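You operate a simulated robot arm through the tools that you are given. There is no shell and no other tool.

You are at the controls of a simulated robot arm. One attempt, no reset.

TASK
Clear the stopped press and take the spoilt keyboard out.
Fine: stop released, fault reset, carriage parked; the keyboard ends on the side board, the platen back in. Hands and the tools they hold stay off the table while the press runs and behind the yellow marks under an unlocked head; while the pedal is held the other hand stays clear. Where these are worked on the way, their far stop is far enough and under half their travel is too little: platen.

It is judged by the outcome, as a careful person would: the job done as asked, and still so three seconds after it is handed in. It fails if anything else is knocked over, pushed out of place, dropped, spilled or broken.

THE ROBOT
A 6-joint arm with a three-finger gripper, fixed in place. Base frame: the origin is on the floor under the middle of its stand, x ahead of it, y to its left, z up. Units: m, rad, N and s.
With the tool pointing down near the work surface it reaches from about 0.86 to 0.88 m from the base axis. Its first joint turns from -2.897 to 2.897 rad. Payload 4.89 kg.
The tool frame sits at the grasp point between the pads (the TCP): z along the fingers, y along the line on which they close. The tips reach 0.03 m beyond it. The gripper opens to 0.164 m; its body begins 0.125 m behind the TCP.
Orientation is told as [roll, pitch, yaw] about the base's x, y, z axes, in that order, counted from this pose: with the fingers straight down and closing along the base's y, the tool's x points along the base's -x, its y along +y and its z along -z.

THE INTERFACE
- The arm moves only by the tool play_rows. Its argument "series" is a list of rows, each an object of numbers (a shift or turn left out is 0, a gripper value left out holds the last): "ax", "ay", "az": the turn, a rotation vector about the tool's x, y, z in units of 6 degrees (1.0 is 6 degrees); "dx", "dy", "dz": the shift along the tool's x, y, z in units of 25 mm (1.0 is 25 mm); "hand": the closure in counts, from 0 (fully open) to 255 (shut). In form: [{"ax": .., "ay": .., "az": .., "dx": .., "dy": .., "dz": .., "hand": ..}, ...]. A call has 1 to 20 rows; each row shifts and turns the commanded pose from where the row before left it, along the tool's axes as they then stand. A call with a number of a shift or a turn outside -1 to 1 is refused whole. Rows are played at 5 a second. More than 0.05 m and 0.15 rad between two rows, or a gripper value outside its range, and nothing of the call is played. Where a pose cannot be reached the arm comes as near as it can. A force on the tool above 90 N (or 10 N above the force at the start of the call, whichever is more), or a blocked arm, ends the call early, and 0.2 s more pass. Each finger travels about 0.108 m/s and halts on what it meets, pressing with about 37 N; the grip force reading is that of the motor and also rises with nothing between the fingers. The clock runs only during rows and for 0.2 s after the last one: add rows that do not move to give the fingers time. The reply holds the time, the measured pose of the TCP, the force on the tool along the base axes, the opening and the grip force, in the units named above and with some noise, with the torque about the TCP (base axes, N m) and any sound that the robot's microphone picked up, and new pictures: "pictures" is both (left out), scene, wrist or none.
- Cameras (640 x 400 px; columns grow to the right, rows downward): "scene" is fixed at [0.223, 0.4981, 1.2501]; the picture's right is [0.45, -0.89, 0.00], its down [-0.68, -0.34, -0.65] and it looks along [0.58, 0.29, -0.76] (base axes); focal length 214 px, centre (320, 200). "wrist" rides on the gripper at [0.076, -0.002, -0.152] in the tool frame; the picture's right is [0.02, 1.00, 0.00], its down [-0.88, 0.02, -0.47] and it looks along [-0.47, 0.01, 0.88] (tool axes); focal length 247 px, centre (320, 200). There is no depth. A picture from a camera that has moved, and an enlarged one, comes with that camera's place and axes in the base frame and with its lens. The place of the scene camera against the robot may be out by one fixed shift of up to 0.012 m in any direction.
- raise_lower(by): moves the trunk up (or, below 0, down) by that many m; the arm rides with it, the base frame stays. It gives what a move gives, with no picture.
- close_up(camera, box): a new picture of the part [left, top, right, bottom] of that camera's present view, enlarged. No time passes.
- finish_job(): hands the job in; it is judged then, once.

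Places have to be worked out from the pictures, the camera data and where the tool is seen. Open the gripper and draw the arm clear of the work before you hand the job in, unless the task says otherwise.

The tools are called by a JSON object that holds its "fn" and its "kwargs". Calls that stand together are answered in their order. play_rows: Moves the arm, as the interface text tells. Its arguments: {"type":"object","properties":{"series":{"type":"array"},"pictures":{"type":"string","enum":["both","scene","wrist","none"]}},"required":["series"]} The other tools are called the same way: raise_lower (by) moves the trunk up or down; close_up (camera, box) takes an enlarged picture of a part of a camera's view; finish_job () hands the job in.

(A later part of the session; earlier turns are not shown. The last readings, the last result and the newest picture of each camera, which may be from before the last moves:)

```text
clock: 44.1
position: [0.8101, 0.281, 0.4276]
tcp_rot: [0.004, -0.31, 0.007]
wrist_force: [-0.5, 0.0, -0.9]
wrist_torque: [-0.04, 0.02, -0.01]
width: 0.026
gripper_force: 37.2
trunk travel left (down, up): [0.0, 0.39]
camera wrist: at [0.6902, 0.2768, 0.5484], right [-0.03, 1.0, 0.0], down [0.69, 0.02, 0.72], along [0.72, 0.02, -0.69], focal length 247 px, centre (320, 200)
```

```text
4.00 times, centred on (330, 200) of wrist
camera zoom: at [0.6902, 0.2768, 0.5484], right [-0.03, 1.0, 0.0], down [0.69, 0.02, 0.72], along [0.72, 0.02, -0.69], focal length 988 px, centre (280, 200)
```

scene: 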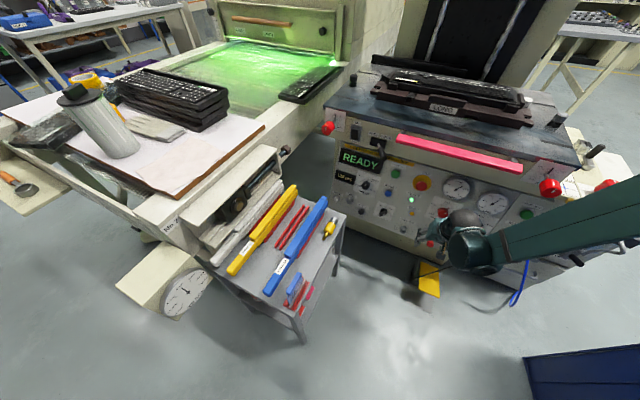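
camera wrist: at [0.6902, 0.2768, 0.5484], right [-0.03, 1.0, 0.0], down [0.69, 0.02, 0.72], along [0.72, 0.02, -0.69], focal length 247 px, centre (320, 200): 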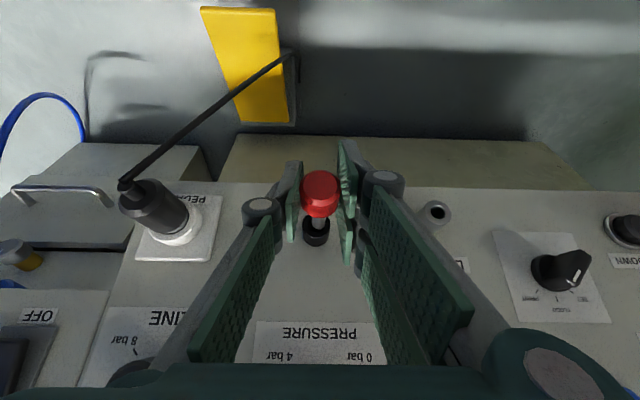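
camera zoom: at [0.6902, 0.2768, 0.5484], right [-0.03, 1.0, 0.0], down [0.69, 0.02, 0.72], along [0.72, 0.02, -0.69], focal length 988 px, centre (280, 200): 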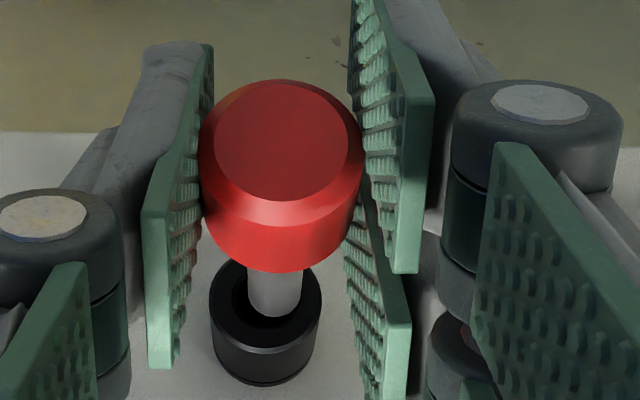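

The pin slides freely with no drag. I continue pulling another 3 cm to clear the holder.

{"fn": "play_rows", "kwargs": {"series": [{"dx": 0.335, "dz": -0.219}, {"dx": 0.335, "dz": -0.219}, {"dx": 0.335, "dz": -0.219}], "pictures": "both"}}

{"fn": "close_up", "kwargs": {"camera": "wrist", "box": [260, 150, 400, 250]}}

{"fn": "close_up", "kwargs": {"camera": "scene", "box": [400, 200, 480, 262]}}

```text
clock: 44.9
position: [0.7948, 0.2856, 0.4455]
tcp_rot: [0.003, -0.307, 0.004]
wrist_force: [0.3, -0.1, -1.4]
wrist_torque: [-0.01, -0.01, 0.01]
width: 0.026
gripper_force: 36.7
out of reach, approached as far as the arm can: row 1, 2, 3
trunk travel left (down, up): [0.0, 0.39]
camera wrist: at [0.6757, 0.2817, 0.5658], right [-0.03, 1.0, -0.01], down [0.7, 0.02, 0.72], along [0.72, 0.02, -0.7], focal length 247 px, centre (320, 200)
```

scene: 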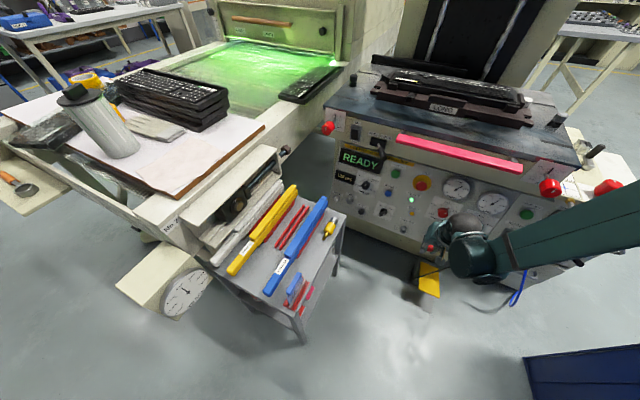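
wrist: 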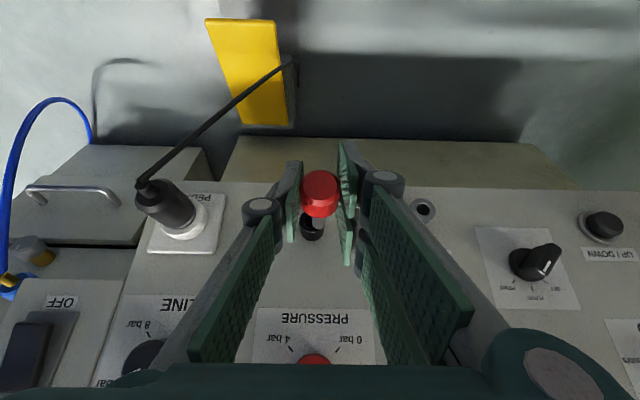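

```text
4.00 times, centred on (330, 200) of wrist
camera zoom: at [0.6757, 0.2817, 0.5658], right [-0.03, 1.0, -0.01], down [0.7, 0.02, 0.72], along [0.72, 0.02, -0.7], focal length 988 px, centre (280, 200)
```

zoom: 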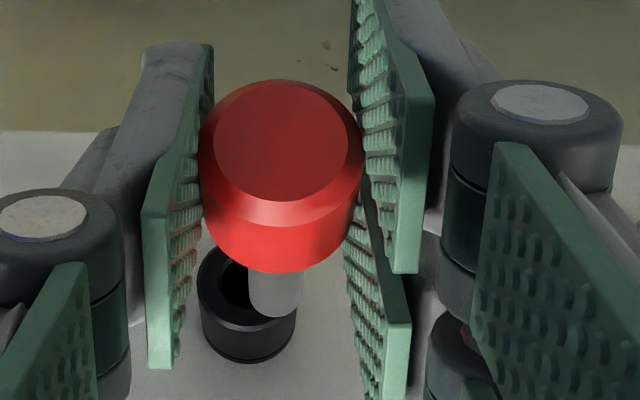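

```text
6.45 times, centred on (440, 231) of scene
camera zoom: at [0.223, 0.4981, 1.2501], right [0.45, -0.89, 0.0], down [-0.68, -0.34, -0.65], along [0.58, 0.29, -0.76], focal length 1384 px, centre (-454, 0)
```

zoom: 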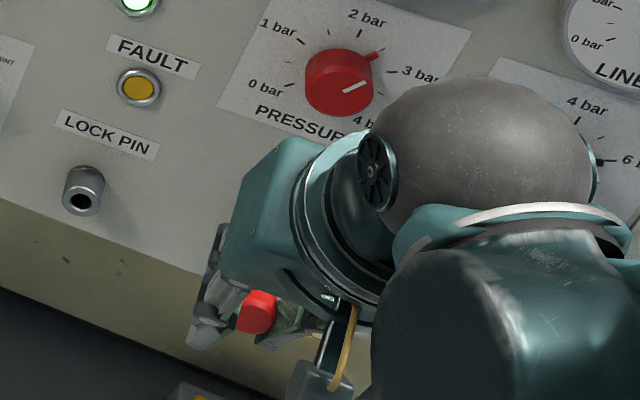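

The pin is fully out and held; the shaft tip sits beside the black holder. Now I need the LOCK PIN sleeve position precisely, so I'll zoom on it from here.

{"fn": "close_up", "kwargs": {"camera": "wrist", "box": [380, 170, 480, 250]}}

{"fn": "close_up", "kwargs": {"camera": "scene", "box": [390, 215, 430, 245]}}

```text
5.00 times, centred on (430, 210) of wrist
camera zoom: at [0.6757, 0.2817, 0.5658], right [-0.03, 1.0, -0.01], down [0.7, 0.02, 0.72], along [0.72, 0.02, -0.7], focal length 1235 px, centre (-230, 150)
```

zoom: 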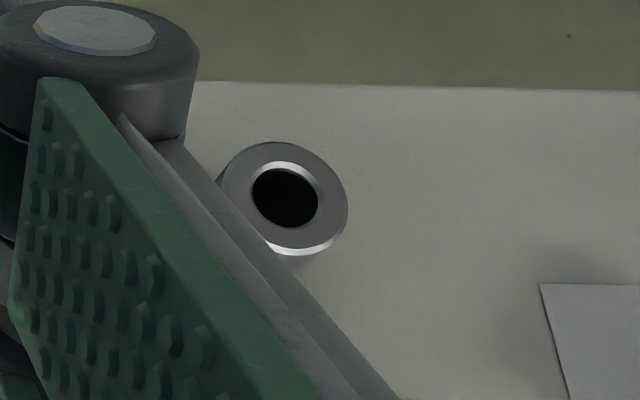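

```text
13.33 times, centred on (410, 230) of scene
camera zoom: at [0.223, 0.4981, 1.2501], right [0.45, -0.89, 0.0], down [-0.68, -0.34, -0.65], along [0.58, 0.29, -0.76], focal length 2860 px, centre (-880, -200)
```

zoom: 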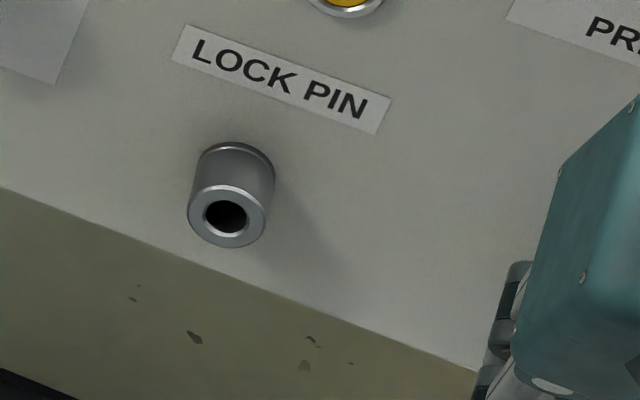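

Combining views, the LOCK PIN mouth is at (0.863, 0.394, 0.395), with the same ~15° downward-inward axis as the pin. I'll carry the pin left and line its tip up about 2 cm in front of the mouth.

{"fn": "play_rows", "kwargs": {"series": [{"dy": 0.723}, {"dy": 0.723}, {"dy": 0.723}, {"dx": 0.228, "dz": 0.35, "dy": 0.723}, {"dx": 0.228, "dz": 0.35, "dy": 0.723}, {"dx": 0.228, "dz": 0.35, "dy": 0.723}, {}], "pictures": "both"}}

{"fn": "close_up", "kwargs": {"camera": "wrist", "box": [250, 150, 390, 250]}}

{"fn": "close_up", "kwargs": {"camera": "scene", "box": [380, 205, 440, 250]}}

```text
clock: 46.5
position: [0.7852, 0.3956, 0.4133]
tcp_rot: [0.002, -0.311, 0.007]
wrist_force: [0.2, 0.7, -0.2]
wrist_torque: [0.02, -0.02, 0.01]
width: 0.026
gripper_force: 37.2
trunk travel left (down, up): [0.0, 0.39]
camera wrist: at [0.6653, 0.3904, 0.5347], right [-0.03, 1.0, 0.0], down [0.69, 0.02, 0.72], along [0.72, 0.02, -0.69], focal length 247 px, centre (320, 200)
```

scene: 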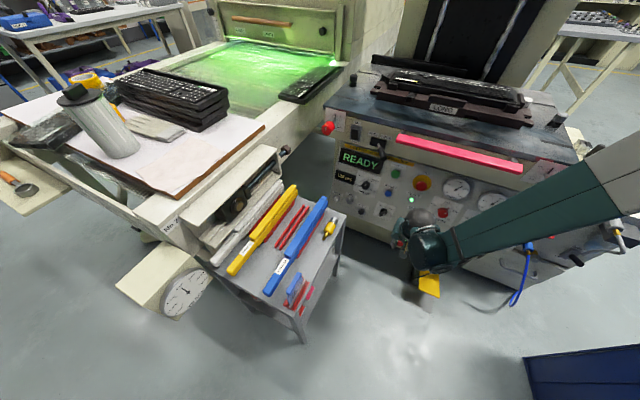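
wrist: 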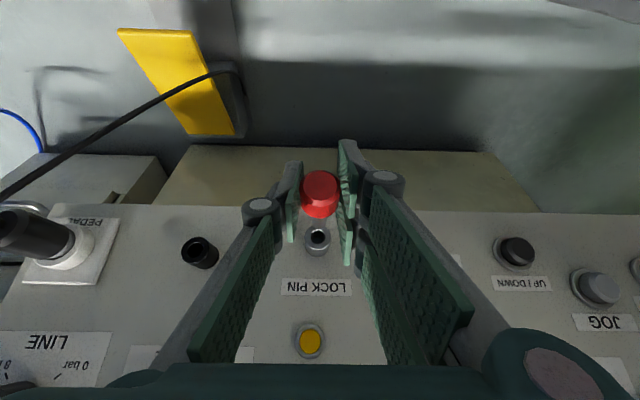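

```text
4.00 times, centred on (320, 200) of wrist
camera zoom: at [0.6653, 0.3904, 0.5347], right [-0.03, 1.0, 0.0], down [0.69, 0.02, 0.72], along [0.72, 0.02, -0.69], focal length 988 px, centre (320, 200)
```

zoom: 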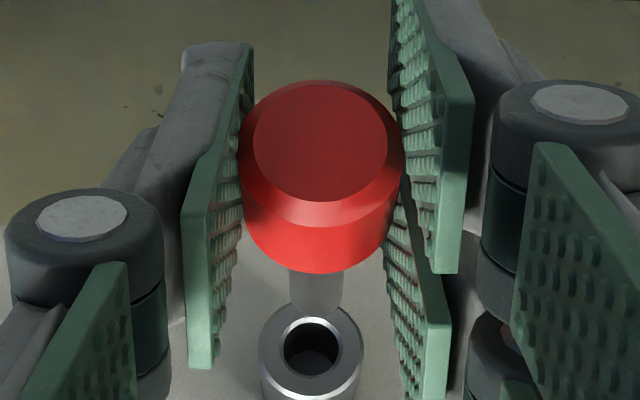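

```text
8.89 times, centred on (410, 228) of scene
camera zoom: at [0.223, 0.4981, 1.2501], right [0.45, -0.89, 0.0], down [-0.68, -0.34, -0.65], along [0.58, 0.29, -0.76], focal length 1906 px, centre (-480, -44)
```

zoom: 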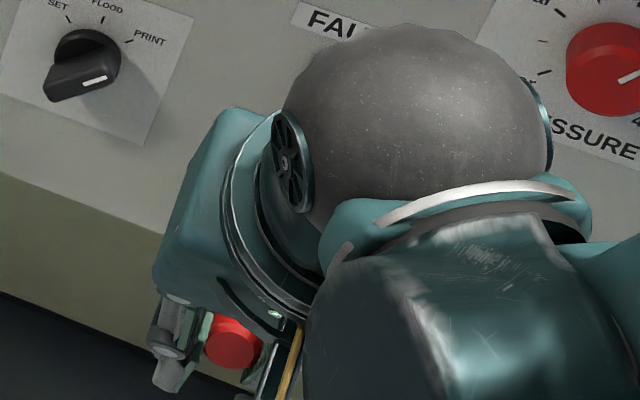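

The pin tip is about 2 cm in front of the hole; I compute a small correction of 1.5 mm to −y and 2.5 mm up. I apply it and advance 12 mm along the axis, then check.

{"fn": "play_rows", "kwargs": {"series": [{"dx": -0.031, "dz": -0.095, "dy": -0.06}, {"dx": -0.203, "dz": 0.128}, {"dx": -0.203, "dz": 0.128}, {}], "pictures": "wrist"}}

{"fn": "close_up", "kwargs": {"camera": "wrist", "box": [270, 170, 370, 240]}}

```text
clock: 47.5
position: [0.7971, 0.3935, 0.413]
tcp_rot: [0.003, -0.311, 0.006]
wrist_force: [0.3, 1.3, -0.4]
wrist_torque: [-0.02, -0.01, -0.03]
width: 0.0256
gripper_force: 36.7
trunk travel left (down, up): [0.0, 0.39]
camera wrist: at [0.6781, 0.3896, 0.5345], right [-0.03, 1.0, 0.0], down [0.69, 0.02, 0.72], along [0.72, 0.02, -0.69], focal length 247 px, centre (320, 200)
```

wrist: 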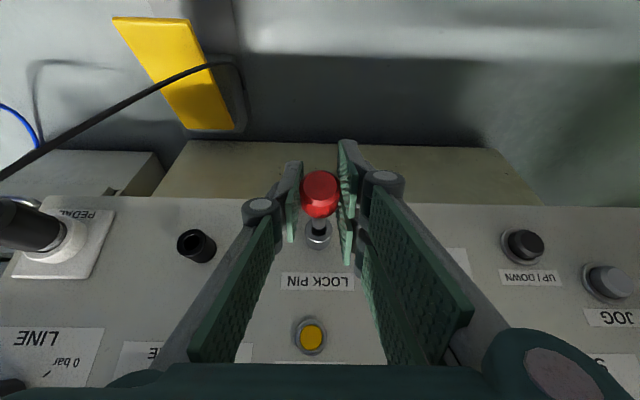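

```text
5.71 times, centred on (320, 205) of wrist
camera zoom: at [0.6781, 0.3896, 0.5345], right [-0.03, 1.0, 0.0], down [0.69, 0.02, 0.72], along [0.72, 0.02, -0.69], focal length 1411 px, centre (320, 171)
```

zoom: 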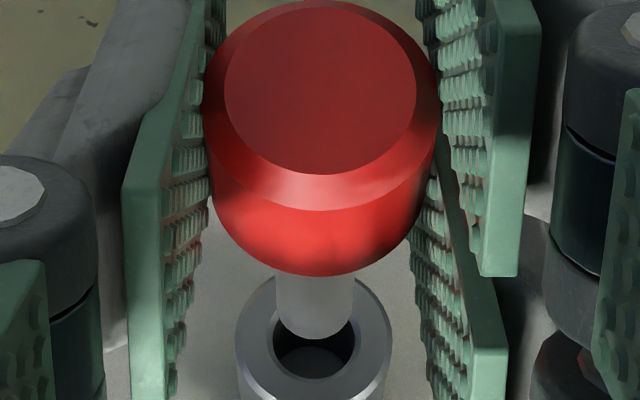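

The tip is centred on the hole about 9 mm away. I'll advance 12 mm in small steps and check the forces.

{"fn": "play_rows", "kwargs": {"series": [{"dx": -0.1355, "dz": 0.085}, {"dx": -0.1355, "dz": 0.085}, {"dx": -0.1355, "dz": 0.085}, {}], "pictures": "wrist"}}

{"fn": "close_up", "kwargs": {"camera": "wrist", "box": [270, 170, 370, 240]}}

```text
clock: 48.5
position: [0.8091, 0.3938, 0.412]
tcp_rot: [0.003, -0.31, 0.007]
wrist_force: [-25.6, 2.3, 3.0]
wrist_torque: [0.04, 0.38, 0.04]
width: 0.0259
gripper_force: 36.8
trunk travel left (down, up): [0.0, 0.39]
camera wrist: at [0.6891, 0.3893, 0.5324], right [-0.03, 1.0, 0.0], down [0.69, 0.02, 0.72], along [0.72, 0.02, -0.69], focal length 247 px, centre (320, 200)
```

wrist: 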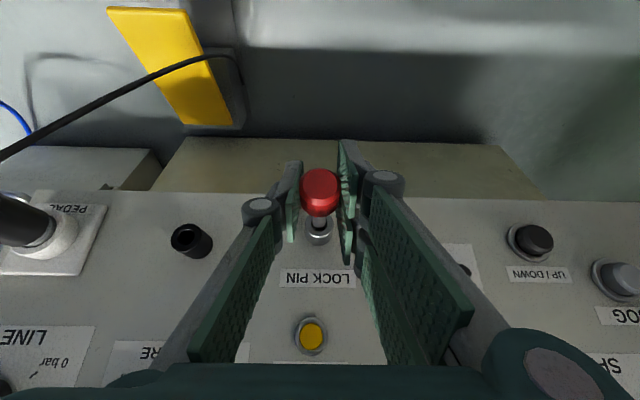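

```text
5.71 times, centred on (320, 205) of wrist
camera zoom: at [0.6891, 0.3893, 0.5324], right [-0.03, 1.0, 0.0], down [0.69, 0.02, 0.72], along [0.72, 0.02, -0.69], focal length 1411 px, centre (320, 171)
```

zoom: 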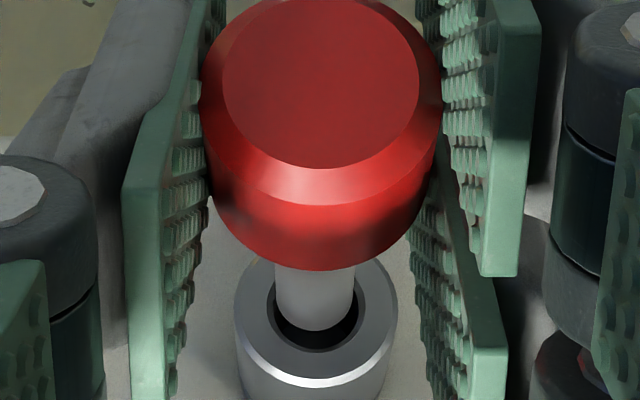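

The tip is touching the rim at −26 N and sits about 2 mm too low in the hole. I'll back off 3 mm, raise 2 mm and try again.

{"fn": "play_rows", "kwargs": {"series": [{"dx": 0.1016, "dz": -0.0638}, {"dx": -0.045, "dz": -0.071}, {"dx": -0.1016, "dz": 0.0638}, {"dx": -0.1186, "dz": 0.0744}, {}], "pictures": "wrist"}}

{"fn": "close_up", "kwargs": {"camera": "wrist", "box": [270, 170, 370, 240]}}

```text
clock: 49.7
position: [0.8134, 0.3949, 0.412]
tcp_rot: [0.001, -0.312, 0.006]
wrist_force: [0.3, 0.5, -4.3]
wrist_torque: [-0.01, 0.24, -0.01]
width: 0.026
gripper_force: 37.0
trunk travel left (down, up): [0.0, 0.39]
camera wrist: at [0.6941, 0.3895, 0.533], right [-0.03, 1.0, 0.0], down [0.69, 0.02, 0.72], along [0.72, 0.02, -0.69], focal length 247 px, centre (320, 200)
```

wrist: 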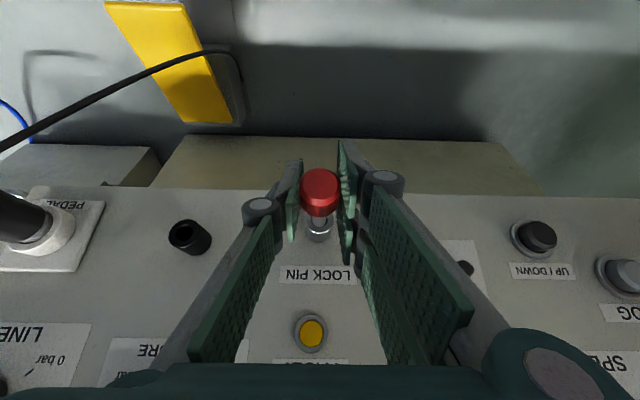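

```text
5.71 times, centred on (320, 205) of wrist
camera zoom: at [0.6941, 0.3895, 0.533], right [-0.03, 1.0, 0.0], down [0.69, 0.02, 0.72], along [0.72, 0.02, -0.69], focal length 1411 px, centre (320, 171)
```

zoom: 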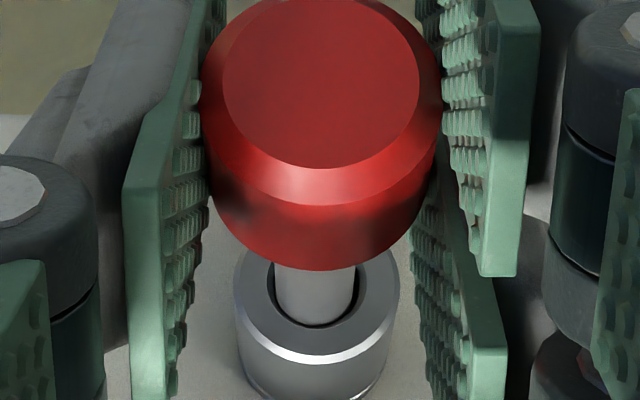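

The tip is now inside the hole with almost no resistance. I continue inward along the axis.

{"fn": "play_rows", "kwargs": {"series": [{"dx": -0.1355, "dz": 0.085}, {"dx": -0.1355, "dz": 0.085}, {"dx": -0.1355, "dz": 0.085}, {}], "pictures": "wrist"}}

{"fn": "close_up", "kwargs": {"camera": "wrist", "box": [270, 170, 370, 240]}}

```text
clock: 50.7
position: [0.8257, 0.3939, 0.4074]
tcp_rot: [0.0, -0.307, 0.007]
wrist_force: [-9.6, 5.4, -14.6]
wrist_torque: [0.08, 0.65, 0.23]
width: 0.0256
gripper_force: 36.8
trunk travel left (down, up): [0.0, 0.39]
camera wrist: at [0.7059, 0.3894, 0.5294], right [-0.03, 1.0, 0.0], down [0.69, 0.02, 0.72], along [0.72, 0.02, -0.7], focal length 247 px, centre (320, 200)
```

wrist: 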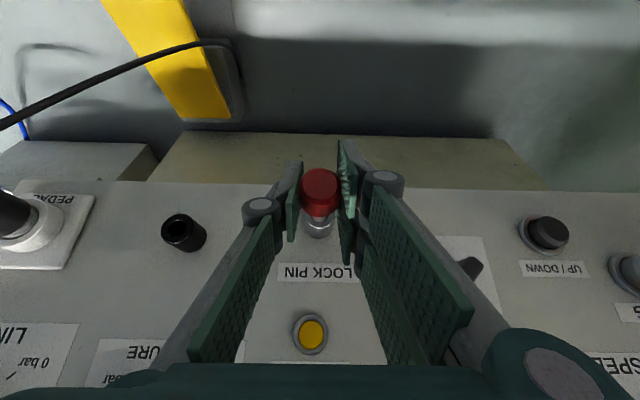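

```text
5.71 times, centred on (320, 205) of wrist
camera zoom: at [0.7059, 0.3894, 0.5294], right [-0.03, 1.0, 0.0], down [0.69, 0.02, 0.72], along [0.72, 0.02, -0.7], focal length 1411 px, centre (320, 171)
```

zoom: 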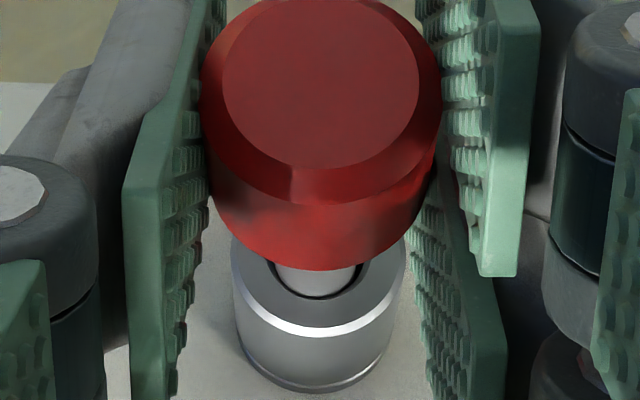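

Going in well; the reaction of −15 N in z says I am slightly high. I'll continue with a small downward bias.

{"fn": "play_rows", "kwargs": {"series": [{"dx": 0.015, "dz": 0.024}, {"dx": -0.0867, "dz": 0.0875}, {"dx": -0.0867, "dz": 0.0875}, {}], "pictures": "wrist"}}

{"fn": "close_up", "kwargs": {"camera": "wrist", "box": [270, 170, 370, 240]}}

{"fn": "close_up", "kwargs": {"camera": "scene", "box": [320, 120, 480, 220]}}

```text
clock: 51.7
position: [0.8312, 0.3951, 0.4055]
tcp_rot: [0.003, -0.309, 0.006]
wrist_force: [7.1, 12.4, 2.4]
wrist_torque: [0.17, -0.36, 0.4]
width: 0.0256
gripper_force: 37.0
trunk travel left (down, up): [0.0, 0.39]
camera wrist: at [0.7114, 0.39, 0.527], right [-0.03, 1.0, 0.0], down [0.69, 0.02, 0.72], along [0.72, 0.02, -0.69], focal length 247 px, centre (320, 200)
```

wrist: 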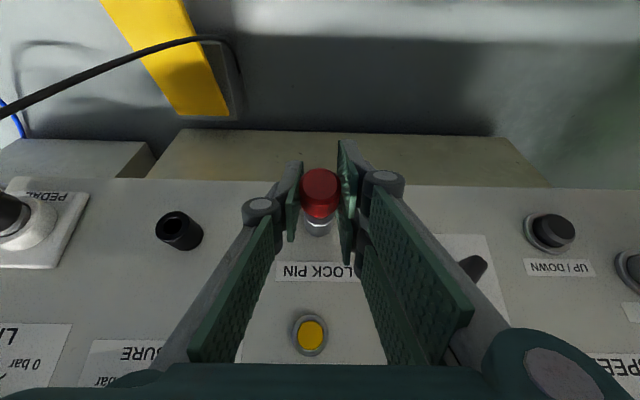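

```text
5.71 times, centred on (320, 205) of wrist
camera zoom: at [0.7114, 0.39, 0.527], right [-0.03, 1.0, 0.0], down [0.69, 0.02, 0.72], along [0.72, 0.02, -0.69], focal length 1411 px, centre (320, 171)
```

zoom: 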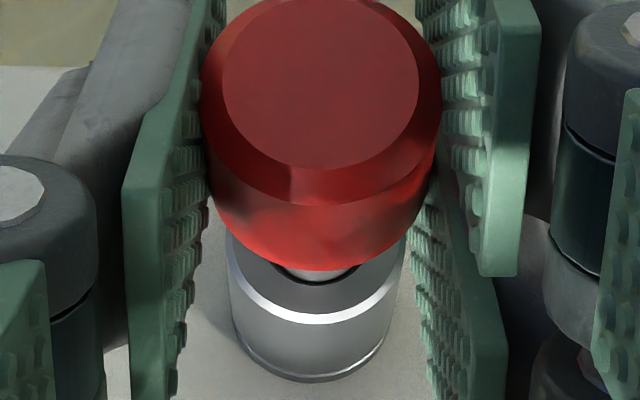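

```text
4.00 times, centred on (400, 170) of scene
camera zoom: at [0.223, 0.4981, 1.2501], right [0.45, -0.89, 0.0], down [-0.68, -0.34, -0.65], along [0.58, 0.29, -0.76], focal length 858 px, centre (0, 320)
```

zoom: 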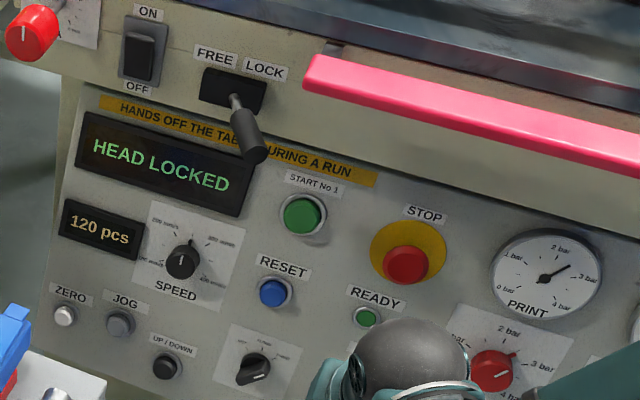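

The display now says "HEAD LOCKED". I'll nudge in another 3 mm to seat it well, then release, back away and check that it holds.

{"fn": "play_rows", "kwargs": {"series": [{"dx": -0.1016, "dz": 0.0638}, {"hand": 150}, {"hand": 120}, {}, {"dx": 0.1, "dz": -0.8}, {"dx": 0.1, "dz": -0.8}, {"dx": 0.1, "dz": -0.8}, {"dz": -0.8}], "pictures": "both"}}

{"fn": "close_up", "kwargs": {"camera": "scene", "box": [320, 120, 480, 220]}}

{"fn": "close_up", "kwargs": {"camera": "wrist", "box": [270, 100, 400, 200]}}

```text
clock: 53.5
position: [0.8024, 0.3934, 0.4799]
tcp_rot: [0.002, -0.312, 0.005]
wrist_force: [-0.1, 1.1, 0.2]
wrist_torque: [-0.03, 0.04, -0.02]
width: 0.087
gripper_force: 0.1
trunk travel left (down, up): [0.0, 0.39]
camera wrist: at [0.6828, 0.3898, 0.6004], right [-0.03, 1.0, 0.0], down [0.69, 0.02, 0.72], along [0.72, 0.02, -0.69], focal length 247 px, centre (320, 200)
```

scene: 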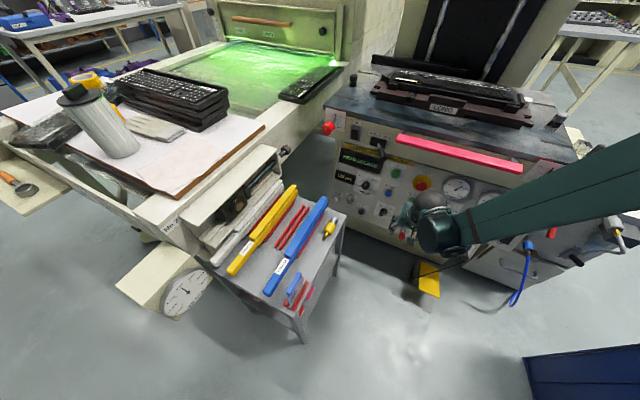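
wrist: 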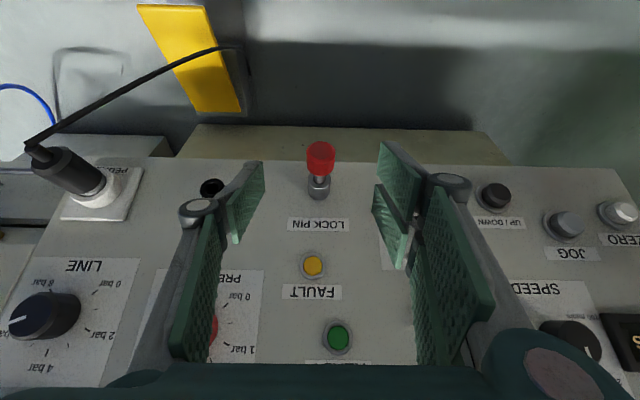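

```text
4.00 times, centred on (400, 170) of scene
camera zoom: at [0.223, 0.4981, 1.2501], right [0.45, -0.89, 0.0], down [-0.68, -0.34, -0.65], along [0.58, 0.29, -0.76], focal length 858 px, centre (0, 320)
```

zoom: 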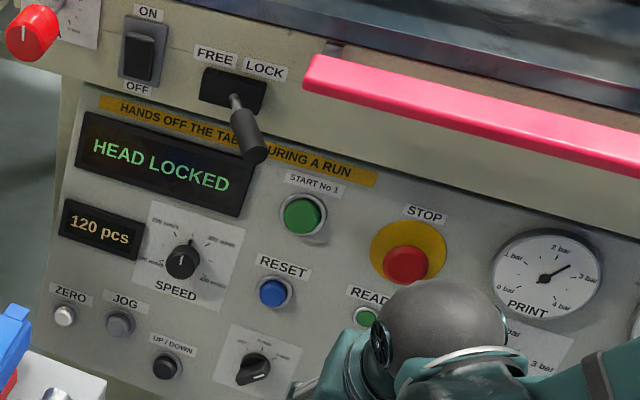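

```text
4.00 times, centred on (335, 150) of wrist
camera zoom: at [0.6828, 0.3898, 0.6004], right [-0.03, 1.0, 0.0], down [0.69, 0.02, 0.72], along [0.72, 0.02, -0.69], focal length 988 px, centre (260, 400)
```

zoom: 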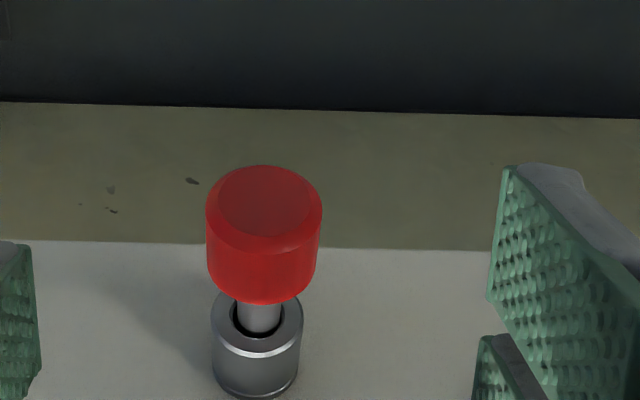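

The pin stays seated and the head is locked. Next is the FREE/LOCK lever on the upper strip; I'll move up in front of it and tilt for a good look.

{"fn": "play_rows", "kwargs": {"series": [{"dx": -0.145, "dz": -0.985, "dy": 0.291}, {"dx": -0.145, "dz": -0.985, "dy": 0.291}, {"dx": -0.145, "dz": -0.985, "dy": 0.291}, {"dx": -0.145, "dz": -0.985, "dy": 0.291}, {"dx": -0.145, "dz": -0.985, "dy": 0.291}, {"dx": -0.145, "dz": -0.985, "dy": 0.291}, {"dx": -0.145, "dz": -0.985, "dy": 0.291}, {"dx": -0.145, "dz": -0.985, "dy": 0.291}, {"dx": -0.145, "dz": -0.985, "dy": 0.291}, {"dx": -0.145, "dz": -0.985, "dy": 0.291}, {"dx": -0.145, "dz": -0.985, "dy": 0.291}, {"ay": -1}, {"ay": -1}, {"ay": -1}, {"ay": -1}, {"ay": -1}], "pictures": "both"}}

{"fn": "close_up", "kwargs": {"camera": "wrist", "box": [320, 120, 480, 220]}}

```text
clock: 56.9
position: [0.7553, 0.4724, 0.7483]
tcp_rot: [0.005, -0.834, 0.003]
wrist_force: [-0.7, -0.4, -0.1]
wrist_torque: [0.02, 0.04, 0.04]
width: 0.0868
gripper_force: 0.0
trunk travel left (down, up): [0.0, 0.39]
camera wrist: at [0.5915, 0.4686, 0.7939], right [-0.02, 1.0, -0.01], down [0.24, 0.02, 0.97], along [0.97, 0.02, -0.24], focal length 247 px, centre (320, 200)
```

scene: 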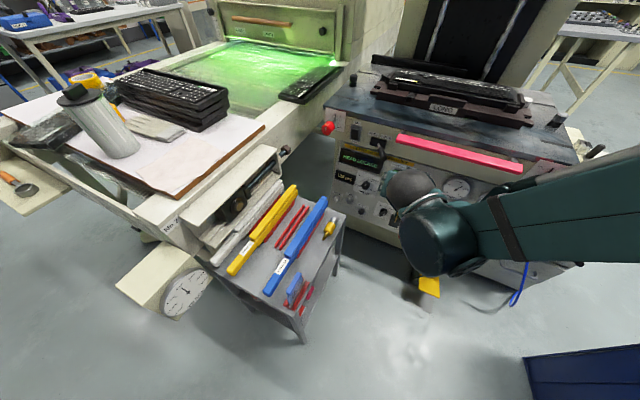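
wrist: 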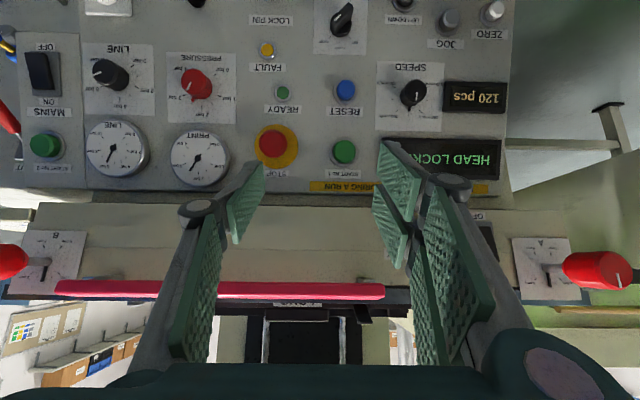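

```text
4.00 times, centred on (400, 170) of wrist
camera zoom: at [0.5915, 0.4686, 0.7939], right [-0.02, 1.0, -0.01], down [0.24, 0.02, 0.97], along [0.97, 0.02, -0.24], focal length 988 px, centre (0, 320)
```

zoom: 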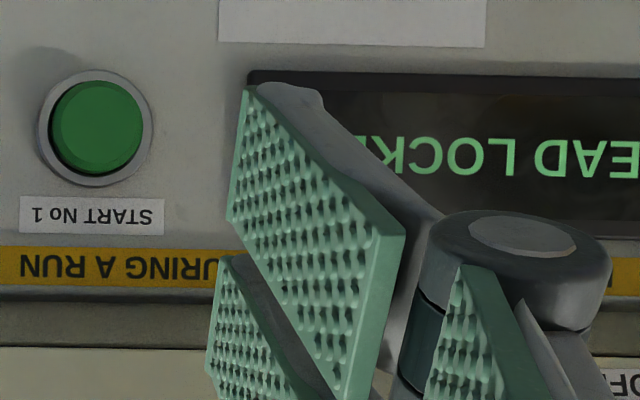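

The lever is hidden behind the fingers here. From earlier views its pivot is near (0.947, 0.612, 0.755) and its handle end near (0.869, 0.567, 0.752), tilted about 30° toward LOCK. I'll line up in front of the handle end with the fingers nearly horizontal.

{"fn": "play_rows", "kwargs": {"series": [{"dx": -0.354, "dz": 0.286, "dy": 0.946}, {"dx": -0.354, "dz": 0.286, "dy": 0.946}, {"dx": -0.354, "dz": 0.286, "dy": 0.946}, {"dx": -0.354, "dz": 0.286, "dy": 0.946}, {"ay": -1}, {"ay": -1}, {"ay": -1}, {"ay": -1}], "pictures": "both"}}

{"fn": "close_up", "kwargs": {"camera": "wrist", "box": [240, 140, 400, 240]}}

{"fn": "close_up", "kwargs": {"camera": "scene", "box": [340, 110, 440, 172]}}

```text
clock: 58.7
position: [0.7993, 0.5662, 0.7563]
tcp_rot: [0.006, -1.255, 0.0]
wrist_force: [-0.5, -0.2, 0.9]
wrist_torque: [0.05, 0.11, 0.14]
width: 0.0867
gripper_force: 0.1
trunk travel left (down, up): [0.0, 0.39]
camera wrist: at [0.6313, 0.5623, 0.7307], right [-0.01, 1.0, -0.02], down [-0.18, 0.02, 0.98], along [0.98, 0.02, 0.18], focal length 247 px, centre (320, 200)
```

scene: 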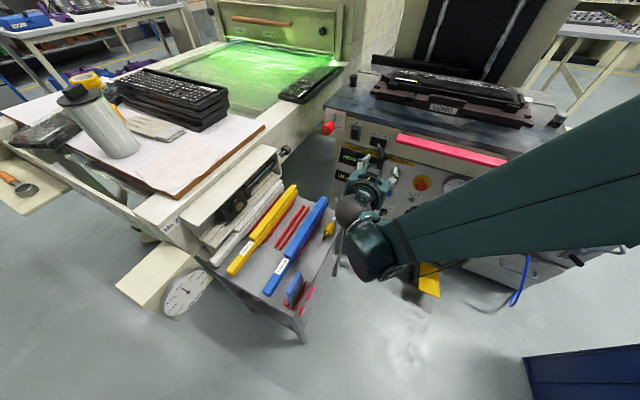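
wrist: 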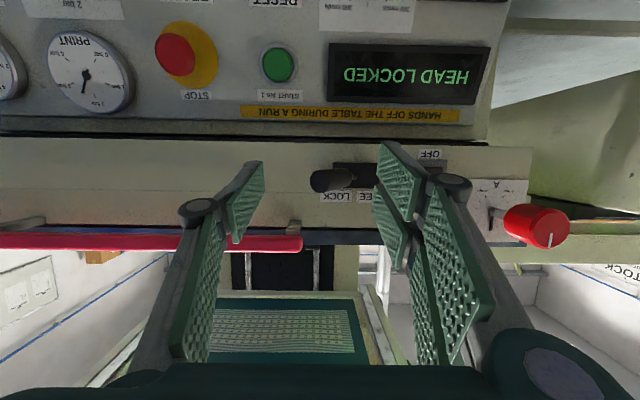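

```text
4.00 times, centred on (320, 190) of wrist
camera zoom: at [0.6313, 0.5623, 0.7307], right [-0.01, 1.0, -0.02], down [-0.18, 0.02, 0.98], along [0.98, 0.02, 0.18], focal length 988 px, centre (320, 240)
```

zoom: 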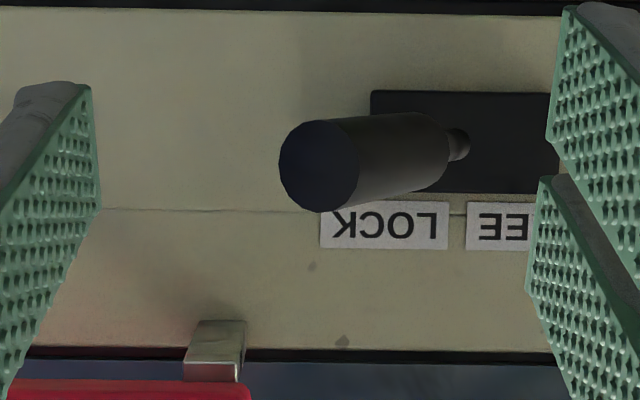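

```text
6.40 times, centred on (390, 141) of scene
camera zoom: at [0.223, 0.4981, 1.2501], right [0.45, -0.89, 0.0], down [-0.68, -0.34, -0.65], along [0.58, 0.29, -0.76], focal length 1373 px, centre (-128, 578)
```

zoom: 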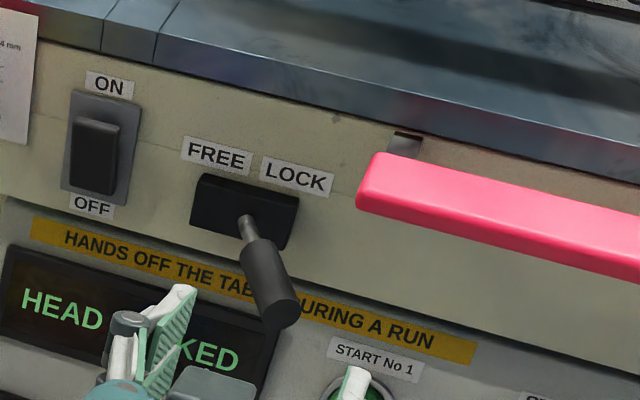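

The handle end is confirmed at (0.869, 0.567, 0.756), between the fingers. I move forward so the pads flank it and close.

{"fn": "play_rows", "kwargs": {"series": [{"dx": -0.205, "dz": 0.627, "dy": 0.04}, {"dx": -0.205, "dz": 0.627, "dy": 0.04}, {"dx": -0.205, "dz": 0.627, "dy": 0.04}, {"dx": -0.205, "dz": 0.627, "dy": 0.04}, {"hand": 255}, {}, {}], "pictures": "wrist"}}

```text
clock: 60.3
position: [0.863, 0.5777, 0.7554]
tcp_rot: [0.007, -1.255, 0.008]
wrist_force: [-15.7, 75.5, 13.3]
wrist_torque: [-0.13, 0.0, 2.84]
width: 0.0343
gripper_force: 45.0
trunk travel left (down, up): [0.0, 0.39]
camera wrist: at [0.6945, 0.572, 0.7296], right [-0.02, 1.0, -0.02], down [-0.18, 0.01, 0.98], along [0.98, 0.03, 0.18], focal length 247 px, centre (320, 200)
```

wrist: 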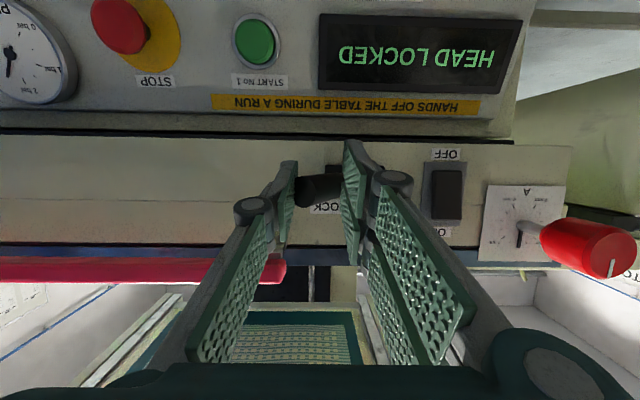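

The pads bit on the tilted handle with 75 N toward +y, so I'll ease the grip to about 0.05 m. Then I push the handle toward FREE (+y) along its arc with the −y finger.

{"fn": "play_rows", "kwargs": {"series": [{"hand": 178}, {}, {"dy": 0.3, "dz": -0.05}, {"dy": 0.3, "dz": -0.05}, {"dy": 0.3, "dz": -0.04}, {"dy": 0.3, "dz": -0.03}], "pictures": "wrist"}}

{"fn": "close_up", "kwargs": {"camera": "wrist", "box": [240, 120, 400, 220]}}

```text
clock: 61.7
position: [0.8612, 0.6023, 0.7556]
tcp_rot: [0.01, -1.253, -0.001]
wrist_force: [1.5, -0.8, -0.1]
wrist_torque: [0.02, 0.04, 0.02]
width: 0.0504
gripper_force: 1.3
trunk travel left (down, up): [0.0, 0.39]
camera wrist: at [0.6926, 0.5975, 0.7305], right [-0.01, 1.0, -0.02], down [-0.17, 0.02, 0.98], along [0.98, 0.02, 0.17], focal length 247 px, centre (320, 200)
```

wrist: 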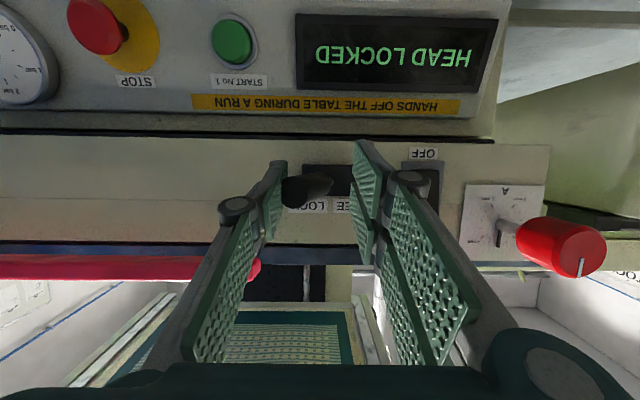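

```text
4.00 times, centred on (320, 170) of wrist
camera zoom: at [0.6926, 0.5975, 0.7305], right [-0.01, 1.0, -0.02], down [-0.17, 0.02, 0.98], along [0.98, 0.02, 0.17], focal length 988 px, centre (320, 320)
```

zoom: 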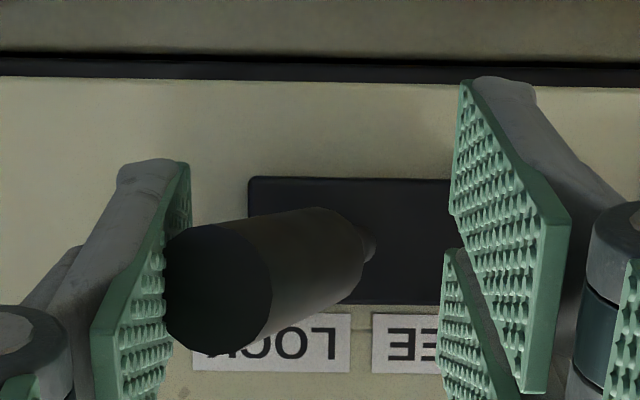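

The −y finger now bears on the handle. I continue sweeping toward FREE.

{"fn": "play_rows", "kwargs": {"series": [{"dy": 0.32, "dz": -0.03}, {"dy": 0.32, "dz": -0.02}, {"dy": 0.32}, {"dy": 0.32}, {"dy": 0.32}, {"dy": 0.32}], "pictures": "wrist"}}

{"fn": "close_up", "kwargs": {"camera": "wrist", "box": [220, 120, 400, 232]}}

```text
clock: 63.1
position: [0.8611, 0.6494, 0.7567]
tcp_rot: [0.007, -1.255, 0.001]
wrist_force: [-0.2, -0.8, 0.2]
wrist_torque: [0.02, 0.03, -0.01]
width: 0.0495
gripper_force: 0.1
trunk travel left (down, up): [0.0, 0.39]
camera wrist: at [0.6917, 0.6459, 0.7315], right [-0.01, 1.0, -0.02], down [-0.17, 0.02, 0.98], along [0.98, 0.02, 0.17], focal length 247 px, centre (320, 200)
```

wrist: 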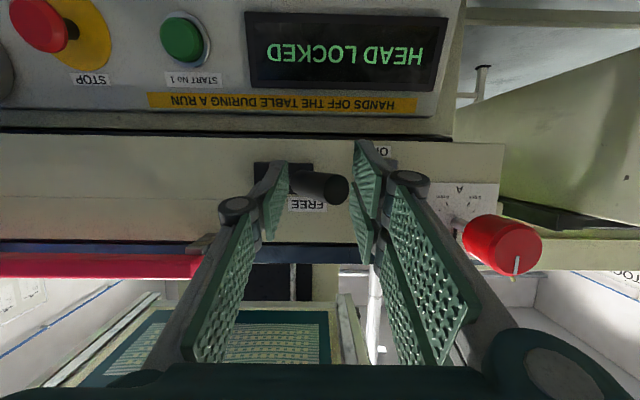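

```text
3.56 times, centred on (310, 176) of wrist
camera zoom: at [0.6917, 0.6459, 0.7315], right [-0.01, 1.0, -0.02], down [-0.17, 0.02, 0.98], along [0.98, 0.02, 0.17], focal length 878 px, centre (356, 285)
```

zoom: 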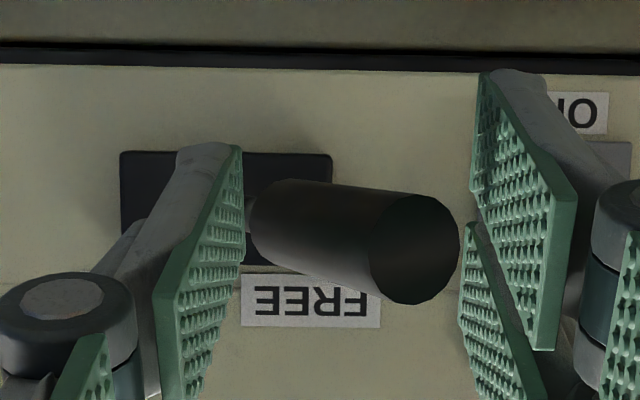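

The lever snapped over to FREE. I back straight out, then rise to look at the platen from above and in front.

{"fn": "play_rows", "kwargs": {"series": [{"dz": -0.9}, {"dz": -0.9}, {"dz": -0.9}, {"dz": -0.9}], "pictures": "none"}}

{"fn": "raise_lower", "kwargs": {"by": 0.2}}

{"fn": "play_rows", "kwargs": {"series": [{"ay": 1, "dy": -0.9}, {"ay": 1, "dy": -0.9}, {"ay": 1, "dy": -0.9}, {"ay": 1, "dy": -0.9}, {"dx": -0.8, "dz": -0.5, "dy": -0.9}, {"dx": -0.8, "dz": -0.5, "dy": -0.9}, {"dx": -0.8, "dz": -0.5, "dy": -0.9}, {"dx": -0.8, "dz": -0.5, "dy": -0.9}], "pictures": "both"}}

```text
clock: 64.1
position: [0.7751, 0.6482, 0.7837]
tcp_rot: [0.007, -1.253, 0.0]
wrist_force: [0.9, 0.6, -1.4]
wrist_torque: [-0.03, -0.07, 0.01]
width: 0.0495
gripper_force: 0.0
trunk travel left (down, up): [0.0, 0.39]
```

```text
clock: 66.3
position: [0.7757, 0.6494, 0.9847]
tcp_rot: [0.006, -1.254, -0.001]
wrist_force: [-0.3, -0.1, 0.6]
wrist_torque: [-0.01, -0.02, -0.01]
width: 0.0496
gripper_force: 0.1
trunk travel left (down, up): [-0.2, 0.19]
```

```text
clock: 68.1
position: [0.7935, 0.4689, 1.0748]
tcp_rot: [0.003, -0.835, 0.005]
wrist_force: [0.0, 1.2, 0.0]
wrist_torque: [-0.12, -0.04, -0.18]
width: 0.0496
gripper_force: 0.1
trunk travel left (down, up): [-0.2, 0.19]
camera wrist: at [0.6289, 0.4642, 1.1211], right [-0.02, 1.0, -0.01], down [0.24, 0.02, 0.97], along [0.97, 0.02, -0.24], focal length 247 px, centre (320, 200)
```

scene: 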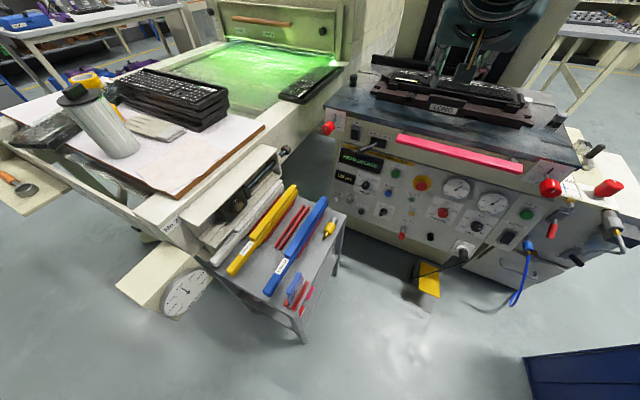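
wrist: 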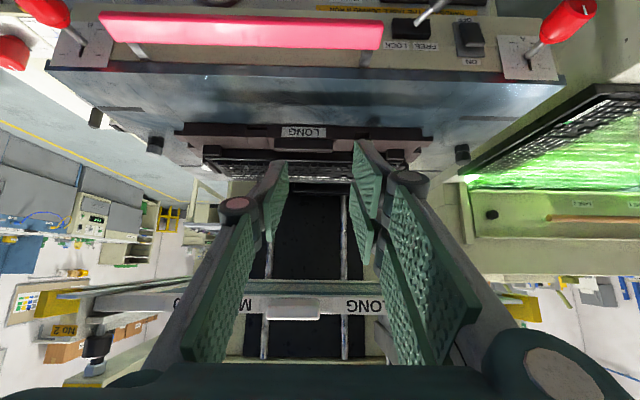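

The lever shows FREE. Now I zoom on the platen front to understand its handle, the grey lever on it and the yellow marks.

{"fn": "close_up", "kwargs": {"camera": "wrist", "box": [160, 90, 320, 190]}}

{"fn": "close_up", "kwargs": {"camera": "wrist", "box": [290, 90, 450, 190]}}

{"fn": "close_up", "kwargs": {"camera": "wrist", "box": [30, 260, 190, 360]}}

{"fn": "close_up", "kwargs": {"camera": "scene", "box": [360, 60, 560, 185]}}

```text
4.00 times, centred on (240, 140) of wrist
camera zoom: at [0.6289, 0.4642, 1.1211], right [-0.02, 1.0, -0.01], down [0.24, 0.02, 0.97], along [0.97, 0.02, -0.24], focal length 988 px, centre (640, 440)
```

zoom: 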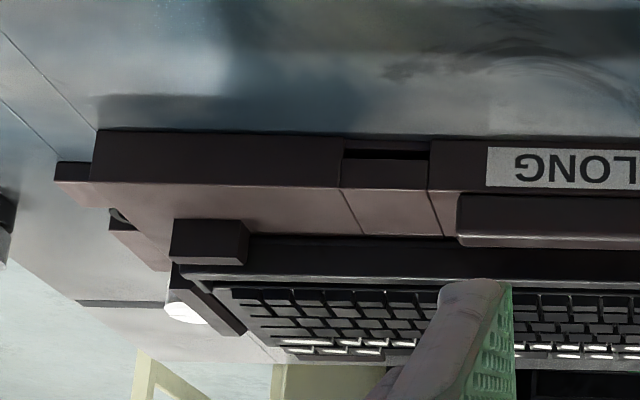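

```text
4.00 times, centred on (370, 140) of wrist
camera zoom: at [0.6289, 0.4642, 1.1211], right [-0.02, 1.0, -0.01], down [0.24, 0.02, 0.97], along [0.97, 0.02, -0.24], focal length 988 px, centre (120, 440)
```

zoom: 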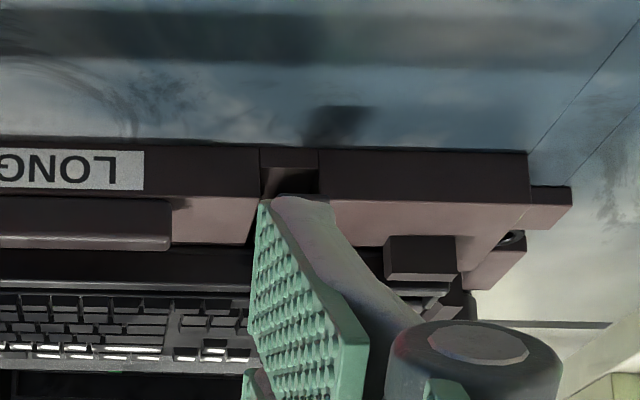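

```text
4.00 times, centred on (110, 310) of wrist
camera zoom: at [0.6289, 0.4642, 1.1211], right [-0.02, 1.0, -0.01], down [0.24, 0.02, 0.97], along [0.97, 0.02, -0.24], focal length 988 px, centre (1160, -240)
```

zoom: 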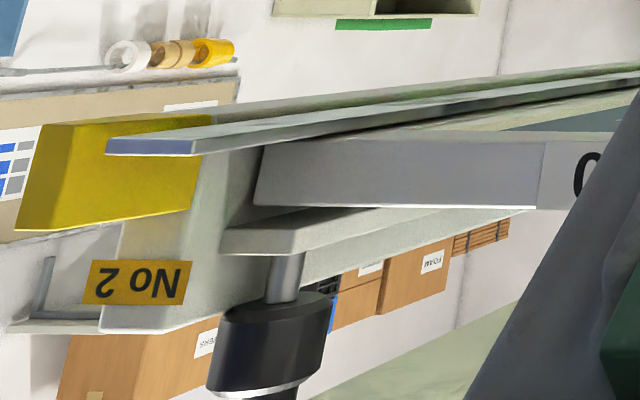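

```text
3.20 times, centred on (460, 122) of scene
camera zoom: at [0.223, 0.4981, 1.2501], right [0.45, -0.89, 0.0], down [-0.68, -0.34, -0.65], along [0.58, 0.29, -0.76], focal length 686 px, centre (-128, 448)
```

zoom: 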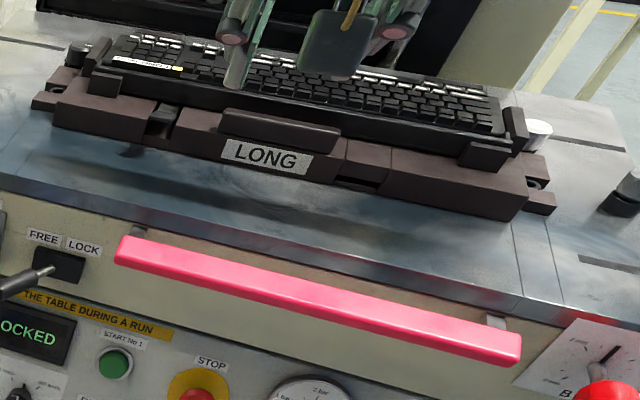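

The yellow caps on the head rails are the limit marks, and the head is now locked. The platen has a raised bar about 0.12 m long and 0.02 m high behind the LONG label, which I can grip by its two ends. I'll open fully and move closer for a precise fix.

{"fn": "play_rows", "kwargs": {"series": [{"dx": -0.348, "dz": 0.832, "dy": -0.15, "hand": 0}, {"dx": -0.348, "dz": 0.832, "dy": -0.15}, {"dx": -0.348, "dz": 0.832, "dy": -0.15}, {"dx": -0.348, "dz": 0.832, "dy": -0.15}, {"dx": -0.348, "dz": 0.832, "dy": -0.15}, {"dx": -0.348, "dz": 0.832, "dy": -0.15}], "pictures": "both"}}

{"fn": "close_up", "kwargs": {"camera": "wrist", "box": [200, 80, 440, 230]}}

{"fn": "close_up", "kwargs": {"camera": "scene", "box": [360, 30, 560, 155]}}

```text
clock: 69.5
position: [0.9205, 0.4471, 1.0327]
tcp_rot: [0.004, -0.834, 0.006]
wrist_force: [-1.0, -0.5, 0.7]
wrist_torque: [0.01, -0.03, 0.0]
width: 0.1639
gripper_force: 0.1
trunk travel left (down, up): [-0.2, 0.19]
camera wrist: at [0.7562, 0.4426, 1.0771], right [-0.02, 1.0, -0.01], down [0.24, 0.02, 0.97], along [0.97, 0.02, -0.24], focal length 247 px, centre (320, 200)
```

scene: 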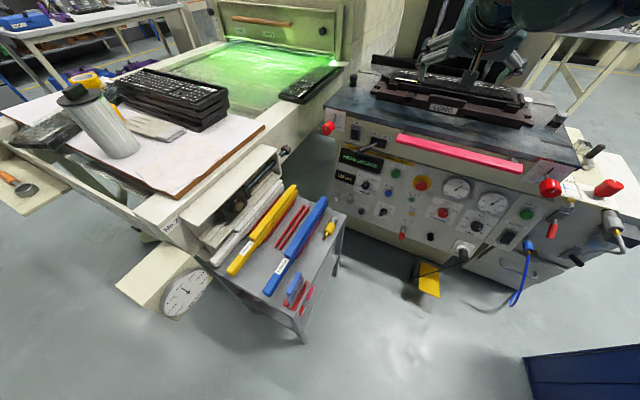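
wrist: 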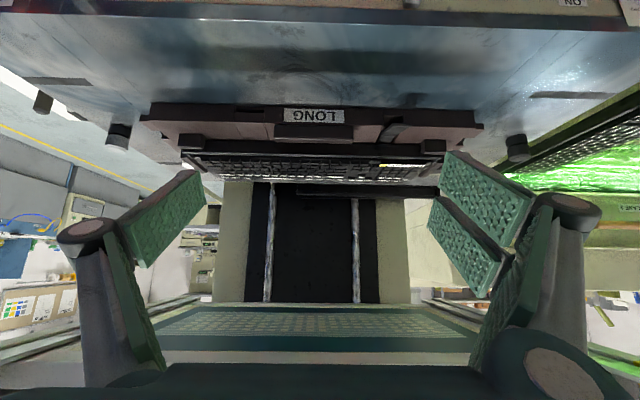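

```text
2.67 times, centred on (320, 155) of wrist
camera zoom: at [0.7562, 0.4426, 1.0771], right [-0.02, 1.0, -0.01], down [0.24, 0.02, 0.97], along [0.97, 0.02, -0.24], focal length 659 px, centre (320, 320)
```

zoom: 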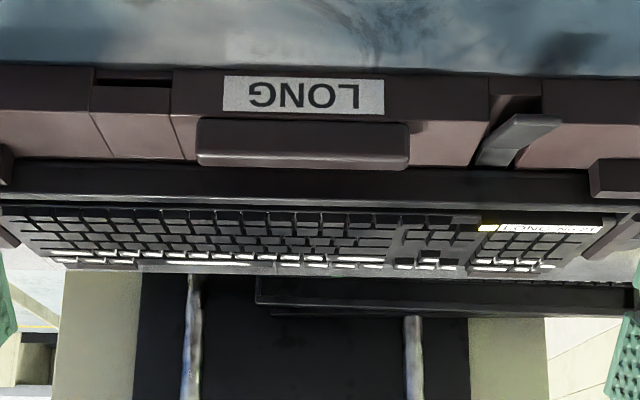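

```text
3.20 times, centred on (460, 92) of scene
camera zoom: at [0.223, 0.4981, 1.2501], right [0.45, -0.89, 0.0], down [-0.68, -0.34, -0.65], along [0.58, 0.29, -0.76], focal length 686 px, centre (-128, 544)
```

zoom: 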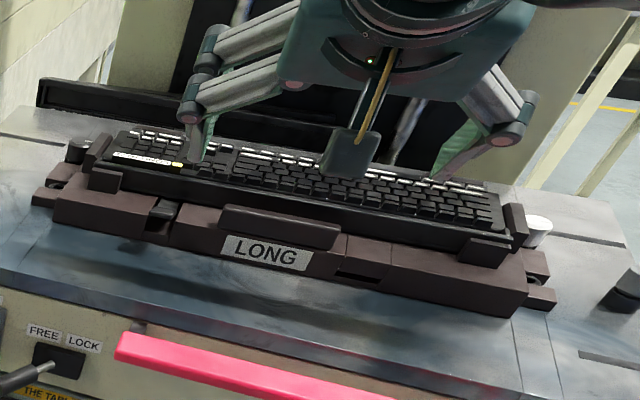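

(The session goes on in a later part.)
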